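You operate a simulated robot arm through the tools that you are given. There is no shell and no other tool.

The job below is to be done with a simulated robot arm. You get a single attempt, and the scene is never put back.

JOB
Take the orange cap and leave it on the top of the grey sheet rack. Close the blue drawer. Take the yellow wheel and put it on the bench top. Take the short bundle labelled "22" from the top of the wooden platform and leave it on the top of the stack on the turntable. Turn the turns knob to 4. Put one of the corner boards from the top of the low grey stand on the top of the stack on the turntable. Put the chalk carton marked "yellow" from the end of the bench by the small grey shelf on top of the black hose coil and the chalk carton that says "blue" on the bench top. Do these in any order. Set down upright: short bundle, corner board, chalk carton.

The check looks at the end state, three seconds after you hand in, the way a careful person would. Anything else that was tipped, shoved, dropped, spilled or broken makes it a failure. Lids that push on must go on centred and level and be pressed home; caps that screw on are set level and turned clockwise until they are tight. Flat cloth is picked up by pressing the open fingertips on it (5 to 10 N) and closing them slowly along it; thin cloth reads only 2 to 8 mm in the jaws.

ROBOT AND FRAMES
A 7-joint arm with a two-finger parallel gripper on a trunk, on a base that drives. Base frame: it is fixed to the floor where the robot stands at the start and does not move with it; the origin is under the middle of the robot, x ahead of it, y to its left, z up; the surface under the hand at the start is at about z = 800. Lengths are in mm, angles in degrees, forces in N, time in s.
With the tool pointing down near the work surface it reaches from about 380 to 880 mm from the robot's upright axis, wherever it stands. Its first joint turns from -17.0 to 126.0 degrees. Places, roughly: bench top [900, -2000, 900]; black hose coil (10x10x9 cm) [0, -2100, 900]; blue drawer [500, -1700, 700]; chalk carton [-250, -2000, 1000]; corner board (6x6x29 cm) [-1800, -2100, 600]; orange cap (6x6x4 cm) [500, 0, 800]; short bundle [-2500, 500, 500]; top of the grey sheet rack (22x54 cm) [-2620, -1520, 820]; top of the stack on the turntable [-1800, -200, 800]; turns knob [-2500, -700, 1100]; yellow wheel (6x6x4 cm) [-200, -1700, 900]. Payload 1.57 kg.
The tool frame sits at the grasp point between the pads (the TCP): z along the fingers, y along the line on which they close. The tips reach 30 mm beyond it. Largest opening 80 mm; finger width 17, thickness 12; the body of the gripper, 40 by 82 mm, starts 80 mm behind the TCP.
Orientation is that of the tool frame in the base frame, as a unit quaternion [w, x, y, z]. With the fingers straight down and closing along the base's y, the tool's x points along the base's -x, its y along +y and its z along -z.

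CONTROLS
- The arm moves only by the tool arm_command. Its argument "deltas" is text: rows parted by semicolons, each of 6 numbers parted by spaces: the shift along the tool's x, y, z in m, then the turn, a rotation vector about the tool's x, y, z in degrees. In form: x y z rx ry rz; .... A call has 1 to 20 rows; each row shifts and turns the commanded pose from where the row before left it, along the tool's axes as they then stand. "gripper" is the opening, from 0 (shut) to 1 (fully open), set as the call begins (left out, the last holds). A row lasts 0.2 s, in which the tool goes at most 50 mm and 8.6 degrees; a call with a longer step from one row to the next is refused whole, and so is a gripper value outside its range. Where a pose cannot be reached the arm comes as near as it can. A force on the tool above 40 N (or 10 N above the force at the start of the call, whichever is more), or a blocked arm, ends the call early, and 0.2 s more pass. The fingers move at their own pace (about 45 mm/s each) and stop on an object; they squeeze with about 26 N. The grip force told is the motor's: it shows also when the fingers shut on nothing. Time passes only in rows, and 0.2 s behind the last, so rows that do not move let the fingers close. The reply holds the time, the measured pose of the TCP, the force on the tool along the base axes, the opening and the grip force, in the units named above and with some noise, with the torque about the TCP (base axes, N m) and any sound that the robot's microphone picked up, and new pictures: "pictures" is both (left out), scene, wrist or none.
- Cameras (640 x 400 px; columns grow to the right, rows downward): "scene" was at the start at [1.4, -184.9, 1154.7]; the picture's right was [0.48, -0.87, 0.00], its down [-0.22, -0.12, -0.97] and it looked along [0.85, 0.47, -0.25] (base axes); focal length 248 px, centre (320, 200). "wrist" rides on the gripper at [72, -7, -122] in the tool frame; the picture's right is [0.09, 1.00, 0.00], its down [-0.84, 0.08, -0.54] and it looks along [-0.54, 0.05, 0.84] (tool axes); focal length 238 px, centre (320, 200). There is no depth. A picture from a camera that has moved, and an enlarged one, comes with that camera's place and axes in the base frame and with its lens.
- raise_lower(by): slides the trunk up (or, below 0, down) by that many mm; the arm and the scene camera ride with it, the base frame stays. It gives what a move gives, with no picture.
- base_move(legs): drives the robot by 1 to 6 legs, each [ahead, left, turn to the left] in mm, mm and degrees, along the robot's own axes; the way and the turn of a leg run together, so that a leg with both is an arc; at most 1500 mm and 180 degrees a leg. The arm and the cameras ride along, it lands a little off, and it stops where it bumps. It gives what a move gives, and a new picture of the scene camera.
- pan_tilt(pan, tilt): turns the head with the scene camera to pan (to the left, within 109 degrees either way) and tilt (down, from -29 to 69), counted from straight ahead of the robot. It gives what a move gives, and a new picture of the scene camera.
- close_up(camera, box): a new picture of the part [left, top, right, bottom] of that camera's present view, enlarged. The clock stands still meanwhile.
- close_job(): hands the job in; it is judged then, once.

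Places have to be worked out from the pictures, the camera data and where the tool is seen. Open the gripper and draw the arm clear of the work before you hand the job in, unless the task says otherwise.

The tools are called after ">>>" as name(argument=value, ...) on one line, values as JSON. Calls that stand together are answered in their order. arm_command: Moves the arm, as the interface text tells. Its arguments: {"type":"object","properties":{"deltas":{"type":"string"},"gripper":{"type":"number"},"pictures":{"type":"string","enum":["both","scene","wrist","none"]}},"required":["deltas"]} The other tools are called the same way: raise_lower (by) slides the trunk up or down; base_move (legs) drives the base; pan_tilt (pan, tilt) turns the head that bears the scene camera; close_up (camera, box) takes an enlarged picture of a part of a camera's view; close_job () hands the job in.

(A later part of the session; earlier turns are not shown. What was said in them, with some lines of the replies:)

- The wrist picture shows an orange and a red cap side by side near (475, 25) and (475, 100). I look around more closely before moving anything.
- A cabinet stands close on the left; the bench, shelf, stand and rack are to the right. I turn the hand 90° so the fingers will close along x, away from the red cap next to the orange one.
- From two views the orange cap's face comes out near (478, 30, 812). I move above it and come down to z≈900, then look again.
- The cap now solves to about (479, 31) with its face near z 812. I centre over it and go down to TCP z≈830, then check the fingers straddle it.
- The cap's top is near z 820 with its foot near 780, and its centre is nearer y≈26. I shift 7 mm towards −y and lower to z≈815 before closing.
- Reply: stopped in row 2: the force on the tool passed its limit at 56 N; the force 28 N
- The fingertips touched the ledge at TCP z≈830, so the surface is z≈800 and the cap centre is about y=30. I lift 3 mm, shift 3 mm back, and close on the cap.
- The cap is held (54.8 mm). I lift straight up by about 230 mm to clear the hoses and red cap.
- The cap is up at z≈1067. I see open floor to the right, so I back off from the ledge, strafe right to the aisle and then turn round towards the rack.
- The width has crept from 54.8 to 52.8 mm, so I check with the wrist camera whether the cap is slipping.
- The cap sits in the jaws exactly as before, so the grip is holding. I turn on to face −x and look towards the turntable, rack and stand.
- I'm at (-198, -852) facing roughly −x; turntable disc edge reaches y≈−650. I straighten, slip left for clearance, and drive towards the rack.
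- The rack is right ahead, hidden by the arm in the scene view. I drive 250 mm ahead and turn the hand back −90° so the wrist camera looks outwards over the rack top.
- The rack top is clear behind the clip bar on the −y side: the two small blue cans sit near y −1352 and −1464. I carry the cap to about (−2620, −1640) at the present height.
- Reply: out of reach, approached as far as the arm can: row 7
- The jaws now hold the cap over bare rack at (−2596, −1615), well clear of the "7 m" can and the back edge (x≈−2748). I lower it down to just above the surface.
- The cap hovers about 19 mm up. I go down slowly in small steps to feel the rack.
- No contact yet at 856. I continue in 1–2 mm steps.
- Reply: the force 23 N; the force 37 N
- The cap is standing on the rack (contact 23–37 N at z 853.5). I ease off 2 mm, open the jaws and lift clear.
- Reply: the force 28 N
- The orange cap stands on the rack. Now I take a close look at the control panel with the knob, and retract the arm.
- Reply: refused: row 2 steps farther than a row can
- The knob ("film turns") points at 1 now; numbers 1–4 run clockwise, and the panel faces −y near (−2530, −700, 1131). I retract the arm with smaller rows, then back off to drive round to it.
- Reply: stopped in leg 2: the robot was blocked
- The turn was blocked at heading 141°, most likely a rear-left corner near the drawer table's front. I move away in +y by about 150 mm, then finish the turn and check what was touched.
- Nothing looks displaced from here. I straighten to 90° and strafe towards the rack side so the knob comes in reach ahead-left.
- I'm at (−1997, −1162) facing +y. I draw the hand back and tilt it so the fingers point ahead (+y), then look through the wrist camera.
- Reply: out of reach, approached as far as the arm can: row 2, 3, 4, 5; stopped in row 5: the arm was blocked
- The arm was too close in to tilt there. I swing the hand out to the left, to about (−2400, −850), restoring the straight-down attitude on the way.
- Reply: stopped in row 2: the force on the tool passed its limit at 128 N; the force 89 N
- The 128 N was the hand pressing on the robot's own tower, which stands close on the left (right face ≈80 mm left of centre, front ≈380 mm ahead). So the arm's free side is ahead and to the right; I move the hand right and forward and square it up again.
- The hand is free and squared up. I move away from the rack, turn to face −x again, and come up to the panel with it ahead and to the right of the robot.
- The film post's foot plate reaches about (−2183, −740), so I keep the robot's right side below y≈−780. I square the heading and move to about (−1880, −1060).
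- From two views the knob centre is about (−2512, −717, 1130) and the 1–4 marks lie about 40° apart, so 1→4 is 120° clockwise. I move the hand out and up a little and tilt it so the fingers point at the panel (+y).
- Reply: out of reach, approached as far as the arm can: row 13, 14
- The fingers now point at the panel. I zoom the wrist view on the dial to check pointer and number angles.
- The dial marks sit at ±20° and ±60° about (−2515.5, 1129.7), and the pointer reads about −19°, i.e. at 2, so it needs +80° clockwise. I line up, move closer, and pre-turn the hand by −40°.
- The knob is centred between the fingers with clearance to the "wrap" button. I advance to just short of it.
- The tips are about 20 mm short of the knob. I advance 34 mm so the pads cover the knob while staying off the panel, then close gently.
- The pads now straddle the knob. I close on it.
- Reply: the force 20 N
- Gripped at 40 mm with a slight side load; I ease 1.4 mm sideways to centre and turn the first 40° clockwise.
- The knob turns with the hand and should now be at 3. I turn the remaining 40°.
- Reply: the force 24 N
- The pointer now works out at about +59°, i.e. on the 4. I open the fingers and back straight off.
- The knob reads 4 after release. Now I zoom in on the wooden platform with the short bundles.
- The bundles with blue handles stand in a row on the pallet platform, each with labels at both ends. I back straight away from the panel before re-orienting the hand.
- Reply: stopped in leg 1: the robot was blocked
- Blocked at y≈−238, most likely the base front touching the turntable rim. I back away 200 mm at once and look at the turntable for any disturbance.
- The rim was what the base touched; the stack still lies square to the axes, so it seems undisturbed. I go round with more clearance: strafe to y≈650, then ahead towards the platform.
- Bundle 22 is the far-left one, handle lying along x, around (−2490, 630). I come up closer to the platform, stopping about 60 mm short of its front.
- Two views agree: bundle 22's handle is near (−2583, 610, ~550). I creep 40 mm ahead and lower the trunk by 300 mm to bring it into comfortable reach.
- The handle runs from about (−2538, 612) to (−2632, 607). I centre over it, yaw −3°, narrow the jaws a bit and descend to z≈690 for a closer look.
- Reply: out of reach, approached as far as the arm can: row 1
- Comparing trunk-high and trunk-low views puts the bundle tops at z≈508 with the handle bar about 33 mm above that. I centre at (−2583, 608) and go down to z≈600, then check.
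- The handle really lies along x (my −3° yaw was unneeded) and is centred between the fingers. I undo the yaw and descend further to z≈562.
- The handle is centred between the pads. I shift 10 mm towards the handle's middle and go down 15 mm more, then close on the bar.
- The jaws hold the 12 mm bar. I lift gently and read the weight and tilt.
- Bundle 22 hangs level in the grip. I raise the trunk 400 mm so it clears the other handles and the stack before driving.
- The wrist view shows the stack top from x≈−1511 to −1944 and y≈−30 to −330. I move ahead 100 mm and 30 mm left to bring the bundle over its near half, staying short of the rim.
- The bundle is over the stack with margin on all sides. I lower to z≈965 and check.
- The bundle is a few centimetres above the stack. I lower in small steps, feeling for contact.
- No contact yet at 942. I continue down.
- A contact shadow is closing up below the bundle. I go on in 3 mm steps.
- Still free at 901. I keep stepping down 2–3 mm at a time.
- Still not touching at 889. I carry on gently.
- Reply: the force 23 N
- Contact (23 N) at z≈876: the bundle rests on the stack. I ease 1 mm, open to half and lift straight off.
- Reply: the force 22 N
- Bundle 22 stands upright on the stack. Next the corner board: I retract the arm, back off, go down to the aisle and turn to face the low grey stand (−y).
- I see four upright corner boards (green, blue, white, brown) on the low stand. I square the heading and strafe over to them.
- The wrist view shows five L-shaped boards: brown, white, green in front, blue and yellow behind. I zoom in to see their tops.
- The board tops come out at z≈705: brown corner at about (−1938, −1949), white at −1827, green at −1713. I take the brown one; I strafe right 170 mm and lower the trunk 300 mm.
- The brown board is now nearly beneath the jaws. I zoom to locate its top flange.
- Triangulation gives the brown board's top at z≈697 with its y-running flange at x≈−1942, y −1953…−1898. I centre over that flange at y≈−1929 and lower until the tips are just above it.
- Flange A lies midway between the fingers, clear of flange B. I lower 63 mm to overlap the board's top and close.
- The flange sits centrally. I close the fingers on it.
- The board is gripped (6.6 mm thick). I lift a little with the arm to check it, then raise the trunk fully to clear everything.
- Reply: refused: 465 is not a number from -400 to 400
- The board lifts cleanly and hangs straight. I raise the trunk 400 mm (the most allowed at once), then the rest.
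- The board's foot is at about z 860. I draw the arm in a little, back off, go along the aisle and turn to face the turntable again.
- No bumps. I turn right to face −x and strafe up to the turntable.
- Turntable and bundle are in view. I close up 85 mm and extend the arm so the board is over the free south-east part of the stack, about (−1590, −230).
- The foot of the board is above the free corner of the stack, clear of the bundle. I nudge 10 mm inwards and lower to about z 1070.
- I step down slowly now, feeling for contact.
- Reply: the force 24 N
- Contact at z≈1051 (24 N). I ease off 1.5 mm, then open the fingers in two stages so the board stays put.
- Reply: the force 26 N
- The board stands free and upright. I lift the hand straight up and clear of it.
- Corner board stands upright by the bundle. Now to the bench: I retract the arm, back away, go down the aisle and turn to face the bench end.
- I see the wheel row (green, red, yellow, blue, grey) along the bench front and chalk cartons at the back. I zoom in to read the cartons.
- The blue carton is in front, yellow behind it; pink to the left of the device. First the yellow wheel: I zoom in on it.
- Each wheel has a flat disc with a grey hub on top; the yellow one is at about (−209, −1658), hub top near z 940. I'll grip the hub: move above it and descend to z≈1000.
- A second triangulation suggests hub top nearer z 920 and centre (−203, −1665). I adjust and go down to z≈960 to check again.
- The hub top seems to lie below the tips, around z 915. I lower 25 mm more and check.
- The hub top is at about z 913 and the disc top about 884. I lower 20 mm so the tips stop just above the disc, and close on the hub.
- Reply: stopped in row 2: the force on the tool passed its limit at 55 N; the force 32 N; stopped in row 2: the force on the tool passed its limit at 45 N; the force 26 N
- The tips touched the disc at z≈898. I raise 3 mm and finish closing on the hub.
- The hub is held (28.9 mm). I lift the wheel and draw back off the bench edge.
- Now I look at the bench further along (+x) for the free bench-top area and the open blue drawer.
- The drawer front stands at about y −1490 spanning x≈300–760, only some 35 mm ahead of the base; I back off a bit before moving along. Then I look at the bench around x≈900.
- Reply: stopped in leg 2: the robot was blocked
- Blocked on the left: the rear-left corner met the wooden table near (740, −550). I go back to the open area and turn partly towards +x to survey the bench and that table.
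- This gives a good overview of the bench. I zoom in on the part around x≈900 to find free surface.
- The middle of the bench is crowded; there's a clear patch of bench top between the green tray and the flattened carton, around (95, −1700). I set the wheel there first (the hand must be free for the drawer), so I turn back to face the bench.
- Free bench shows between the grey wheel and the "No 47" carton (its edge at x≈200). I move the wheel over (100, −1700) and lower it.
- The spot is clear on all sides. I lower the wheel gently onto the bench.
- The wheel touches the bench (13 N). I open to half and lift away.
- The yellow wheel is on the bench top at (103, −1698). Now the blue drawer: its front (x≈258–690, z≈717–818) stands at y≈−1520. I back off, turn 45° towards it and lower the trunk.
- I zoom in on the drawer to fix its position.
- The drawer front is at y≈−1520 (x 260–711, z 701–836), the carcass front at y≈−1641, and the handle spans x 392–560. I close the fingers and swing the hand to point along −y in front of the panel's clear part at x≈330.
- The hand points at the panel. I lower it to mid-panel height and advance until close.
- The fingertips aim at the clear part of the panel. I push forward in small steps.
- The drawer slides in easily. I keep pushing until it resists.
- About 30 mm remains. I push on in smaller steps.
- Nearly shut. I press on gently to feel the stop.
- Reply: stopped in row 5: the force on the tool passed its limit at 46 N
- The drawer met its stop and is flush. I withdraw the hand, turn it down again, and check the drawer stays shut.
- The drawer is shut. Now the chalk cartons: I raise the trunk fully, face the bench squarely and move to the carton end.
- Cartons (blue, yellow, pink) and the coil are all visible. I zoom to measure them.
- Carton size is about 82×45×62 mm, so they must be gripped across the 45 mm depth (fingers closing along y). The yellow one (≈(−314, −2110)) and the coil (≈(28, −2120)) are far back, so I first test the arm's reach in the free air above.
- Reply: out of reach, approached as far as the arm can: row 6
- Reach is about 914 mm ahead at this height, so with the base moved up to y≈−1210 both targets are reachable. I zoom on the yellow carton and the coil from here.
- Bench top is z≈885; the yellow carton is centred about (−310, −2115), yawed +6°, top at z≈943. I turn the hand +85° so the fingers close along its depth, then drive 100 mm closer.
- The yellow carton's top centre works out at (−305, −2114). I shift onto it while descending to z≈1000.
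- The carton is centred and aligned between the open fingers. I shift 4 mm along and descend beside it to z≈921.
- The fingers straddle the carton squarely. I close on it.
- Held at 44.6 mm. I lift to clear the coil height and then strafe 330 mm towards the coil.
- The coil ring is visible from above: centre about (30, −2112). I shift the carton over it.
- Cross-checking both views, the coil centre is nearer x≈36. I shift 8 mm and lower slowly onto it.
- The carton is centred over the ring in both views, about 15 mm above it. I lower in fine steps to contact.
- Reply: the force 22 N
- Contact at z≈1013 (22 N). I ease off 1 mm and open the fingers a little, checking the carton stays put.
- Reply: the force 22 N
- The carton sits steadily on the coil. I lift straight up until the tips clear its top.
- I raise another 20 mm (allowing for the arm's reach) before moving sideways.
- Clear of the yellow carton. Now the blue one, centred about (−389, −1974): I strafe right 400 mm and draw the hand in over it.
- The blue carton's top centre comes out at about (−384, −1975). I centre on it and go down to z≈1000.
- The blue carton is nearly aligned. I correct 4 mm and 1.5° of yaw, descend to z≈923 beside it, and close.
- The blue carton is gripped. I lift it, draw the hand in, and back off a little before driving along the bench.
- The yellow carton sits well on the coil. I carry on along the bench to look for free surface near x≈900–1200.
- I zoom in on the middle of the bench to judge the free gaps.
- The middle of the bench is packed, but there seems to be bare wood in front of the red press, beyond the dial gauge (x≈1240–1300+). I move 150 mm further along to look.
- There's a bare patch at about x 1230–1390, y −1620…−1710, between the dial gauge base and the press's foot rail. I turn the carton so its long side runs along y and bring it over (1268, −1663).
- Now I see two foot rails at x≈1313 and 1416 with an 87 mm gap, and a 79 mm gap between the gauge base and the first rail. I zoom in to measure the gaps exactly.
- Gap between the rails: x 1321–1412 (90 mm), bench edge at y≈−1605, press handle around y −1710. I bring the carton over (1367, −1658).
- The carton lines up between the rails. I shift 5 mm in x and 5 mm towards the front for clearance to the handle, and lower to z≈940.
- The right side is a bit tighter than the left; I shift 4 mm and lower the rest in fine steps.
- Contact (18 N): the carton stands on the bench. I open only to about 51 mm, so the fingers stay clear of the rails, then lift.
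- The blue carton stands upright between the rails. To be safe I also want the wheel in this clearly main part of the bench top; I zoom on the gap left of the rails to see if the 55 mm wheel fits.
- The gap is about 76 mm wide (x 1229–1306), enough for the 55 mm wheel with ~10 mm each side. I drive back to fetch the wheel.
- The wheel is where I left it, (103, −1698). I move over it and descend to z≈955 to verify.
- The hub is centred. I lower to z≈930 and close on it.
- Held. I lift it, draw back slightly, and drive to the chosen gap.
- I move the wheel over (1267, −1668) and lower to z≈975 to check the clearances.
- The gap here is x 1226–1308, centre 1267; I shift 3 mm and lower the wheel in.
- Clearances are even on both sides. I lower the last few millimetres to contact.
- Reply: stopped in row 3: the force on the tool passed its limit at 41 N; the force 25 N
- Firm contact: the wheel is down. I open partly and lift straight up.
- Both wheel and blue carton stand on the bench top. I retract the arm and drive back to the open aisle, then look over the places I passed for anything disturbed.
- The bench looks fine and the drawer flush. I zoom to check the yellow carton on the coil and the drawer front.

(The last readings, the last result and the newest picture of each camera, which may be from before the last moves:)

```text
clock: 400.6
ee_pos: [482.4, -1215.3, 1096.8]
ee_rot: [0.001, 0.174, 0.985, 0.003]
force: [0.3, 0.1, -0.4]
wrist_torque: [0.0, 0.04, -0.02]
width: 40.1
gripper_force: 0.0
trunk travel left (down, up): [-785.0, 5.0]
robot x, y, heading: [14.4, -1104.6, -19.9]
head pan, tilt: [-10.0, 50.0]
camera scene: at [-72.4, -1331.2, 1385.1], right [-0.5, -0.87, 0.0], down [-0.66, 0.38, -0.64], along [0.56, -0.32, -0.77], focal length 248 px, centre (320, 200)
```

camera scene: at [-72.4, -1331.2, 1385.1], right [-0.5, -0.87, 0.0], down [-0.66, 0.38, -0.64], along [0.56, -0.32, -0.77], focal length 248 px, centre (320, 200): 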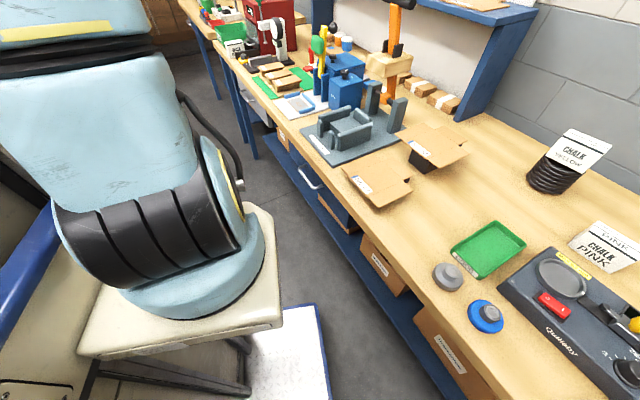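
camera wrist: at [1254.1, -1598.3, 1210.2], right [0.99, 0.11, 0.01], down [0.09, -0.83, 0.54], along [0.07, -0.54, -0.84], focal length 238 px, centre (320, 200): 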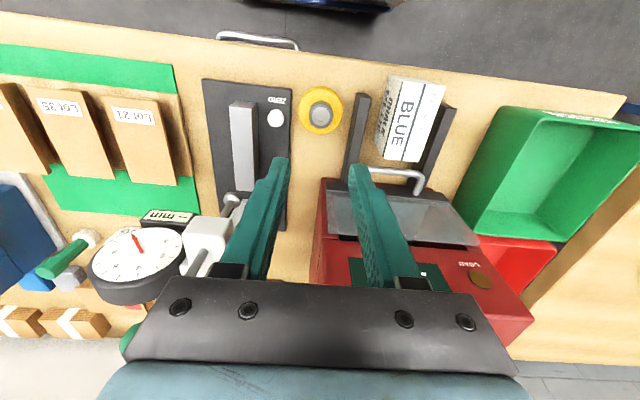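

Everything there is in order. I turn further left to check the wooden table that the base touched earlier.

>>> base_move(legs=[[0, 0, 75]])

>>> pan_tilt(pan=-25, tilt=25)

```text
clock: 404.3
ee_pos: [220.0, -669.0, 1096.8]
ee_rot: [-0.001, -0.488, 0.873, 0.002]
force: [0.0, 0.7, -0.1]
wrist_torque: [-0.01, -0.03, -0.04]
width: 40.1
gripper_force: 0.1
trunk travel left (down, up): [-785.0, 5.0]
robot x, y, heading: [15.6, -1103.0, 58.3]
head pan, tilt: [-10.0, 50.0]
camera scene: at [219.3, -1235.3, 1385.1], right [0.75, -0.67, 0.0], down [-0.51, -0.57, -0.64], along [0.43, 0.48, -0.77], focal length 248 px, centre (320, 200)
```

scene: 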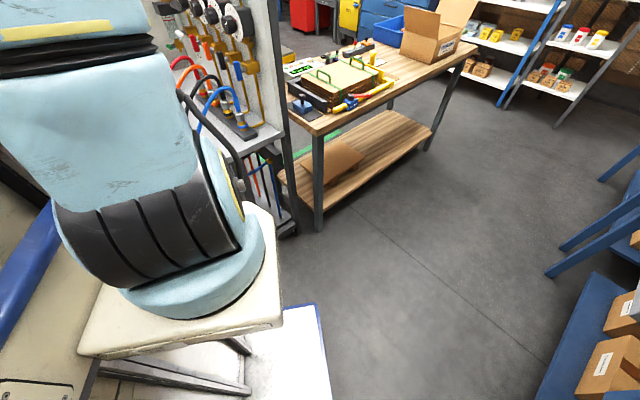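

```text
clock: 405.2
ee_pos: [220.0, -670.0, 1097.9]
ee_rot: [-0.001, -0.487, 0.873, 0.002]
force: [0.3, 0.3, 0.4]
wrist_torque: [0.0, 0.01, 0.01]
width: 39.9
gripper_force: 0.0
trunk travel left (down, up): [-785.0, 5.0]
robot x, y, heading: [17.2, -1104.6, 58.4]
head pan, tilt: [-25.0, 25.0]
camera scene: at [245.1, -1242.2, 1422.5], right [0.55, -0.84, 0.0], down [-0.35, -0.23, -0.91], along [0.76, 0.5, -0.42], focal length 248 px, centre (320, 200)
```

scene: 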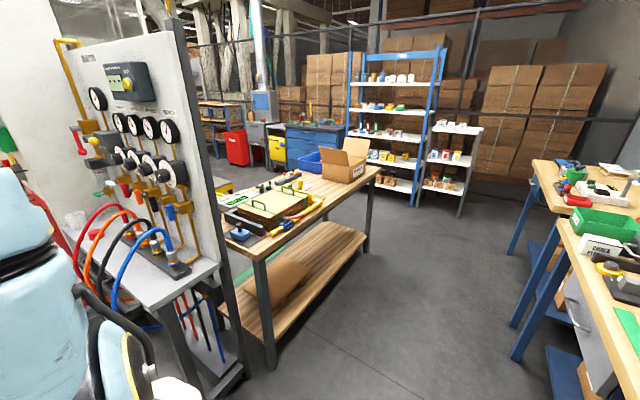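

The wooden table is where it was (leg still at about (818, −550)) and its contents are undisturbed. Last, I turn to look over the turntable, panel, rack and stand.

>>> base_move(legs=[[0, 0, 121]])

>>> pan_tilt(pan=-15, tilt=15)

>>> close_up(camera="scene", box=[140, 100, 460, 300])

```text
clock: 410.7
ee_pos: [-463.0, -1160.1, 1095.8]
ee_rot: [0.003, 1.0, 0.002, 0.0]
force: [0.4, 0.0, -0.9]
wrist_torque: [-0.01, 0.0, 0.01]
width: 39.9
gripper_force: 0.1
trunk travel left (down, up): [-785.0, 5.0]
robot x, y, heading: [16.2, -1105.3, -179.7]
head pan, tilt: [-25.0, 25.0]
camera scene: at [9.5, -835.0, 1422.6], right [0.42, 0.91, 0.0], down [0.38, -0.18, -0.91], along [-0.82, 0.38, -0.42], focal length 248 px, centre (320, 200)
```

scene: 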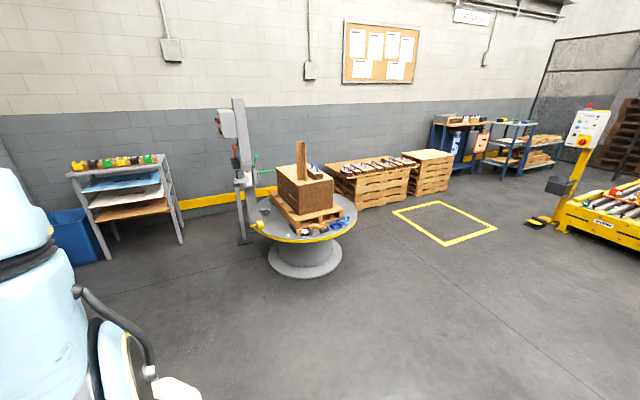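

```text
clock: 411.4
ee_pos: [-461.7, -1160.8, 1097.7]
ee_rot: [0.003, 1.0, 0.003, 0.0]
force: [0.8, -0.7, 0.8]
wrist_torque: [0.02, -0.03, -0.01]
width: 40.1
gripper_force: 0.0
trunk travel left (down, up): [-785.0, 5.0]
robot x, y, heading: [13.7, -1101.5, -179.8]
head pan, tilt: [-15.0, 15.0]
camera scene: at [2.9, -849.8, 1438.7], right [0.25, 0.97, 0.0], down [0.25, -0.07, -0.97], along [-0.93, 0.25, -0.26], focal length 248 px, centre (320, 200)
```

scene: 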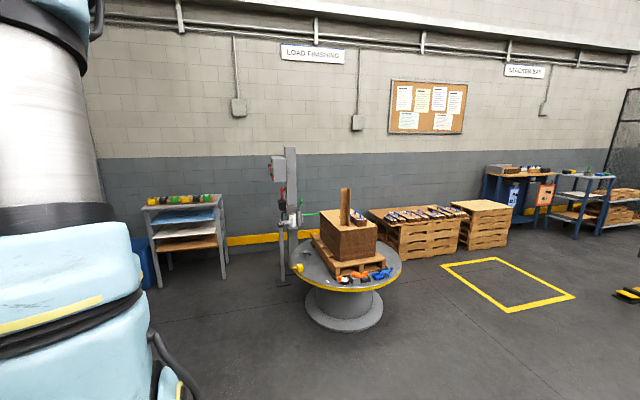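

```text
2.00 times, centred on (300, 200) of scene
camera zoom: at [2.9, -849.8, 1438.7], right [0.25, 0.97, 0.0], down [0.25, -0.07, -0.97], along [-0.93, 0.25, -0.26], focal length 495 px, centre (360, 200)
```

zoom: 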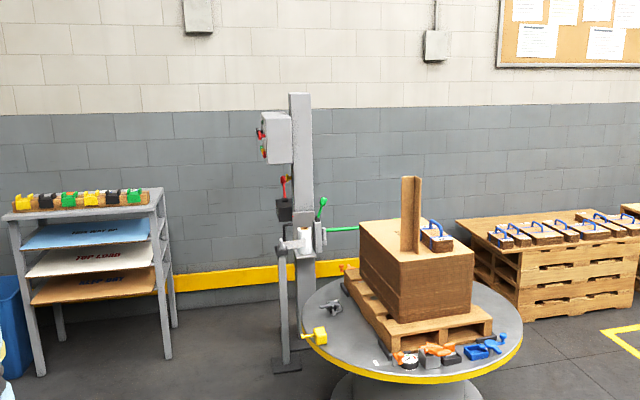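

All items stand as placed: bundle 22 and corner board on the stack, panel and rack undisturbed. I open the gripper fully, with the arm clear in the aisle, and then hand in.

>>> arm_command(deltas="0 0 0 0 0 0;0 0 0 0 0 0;0 0 0 0 0 0", gripper=1, pictures="none")

```text
clock: 412.2
ee_pos: [-462.6, -1159.8, 1097.0]
ee_rot: [0.003, 1.0, 0.002, 0.0]
force: [0.4, 1.5, 1.0]
wrist_torque: [0.04, -0.02, 0.03]
width: 80.0
gripper_force: 0.0
trunk travel left (down, up): [-785.0, 5.0]
robot x, y, heading: [14.0, -1103.7, -179.6]
head pan, tilt: [-15.0, 15.0]
```

The gripper is open, the arm is clear, and every part of the job has been done and checked. I hand the job in.

>>> close_job()

```text
The job is handed in.
```

I finished every item on the list and handed the job in. I don't have the result of the check.

| Item | End state |
|---|---|
| Orange cap | On top of the grey sheet rack, behind the clip bar |
| Turns knob | Turned from 2 to 4; I read it at about 58–59°, and the 4 mark is at 60° |
| Short bundle 22 | Upright on the stack on the turntable |
| Corner board (brown) | Standing upright on the same stack, clear of the bundle |
| Blue drawer | Pushed in to its stop, front flush |
| Chalk carton "yellow" | Upright on the black hose coil |
| Chalk carton "blue" | Upright on the bench top, in front of the red press |
| Yellow wheel | On the bench top, beside the blue carton |

- **Bench top placement:** The middle of the bench was too crowded, so the wheel and the blue carton stand near the front edge at about x = 1270–1370. That is roughly half a metre from the rough point you gave.
- **Bumps while driving:** The base was stopped three times: once during a turn, probably against the drawer table, once at the turntable rim and once at the wooden table. I looked at each place afterwards. The wooden table leg was where it had been, and nothing looked moved or knocked over at the other two.
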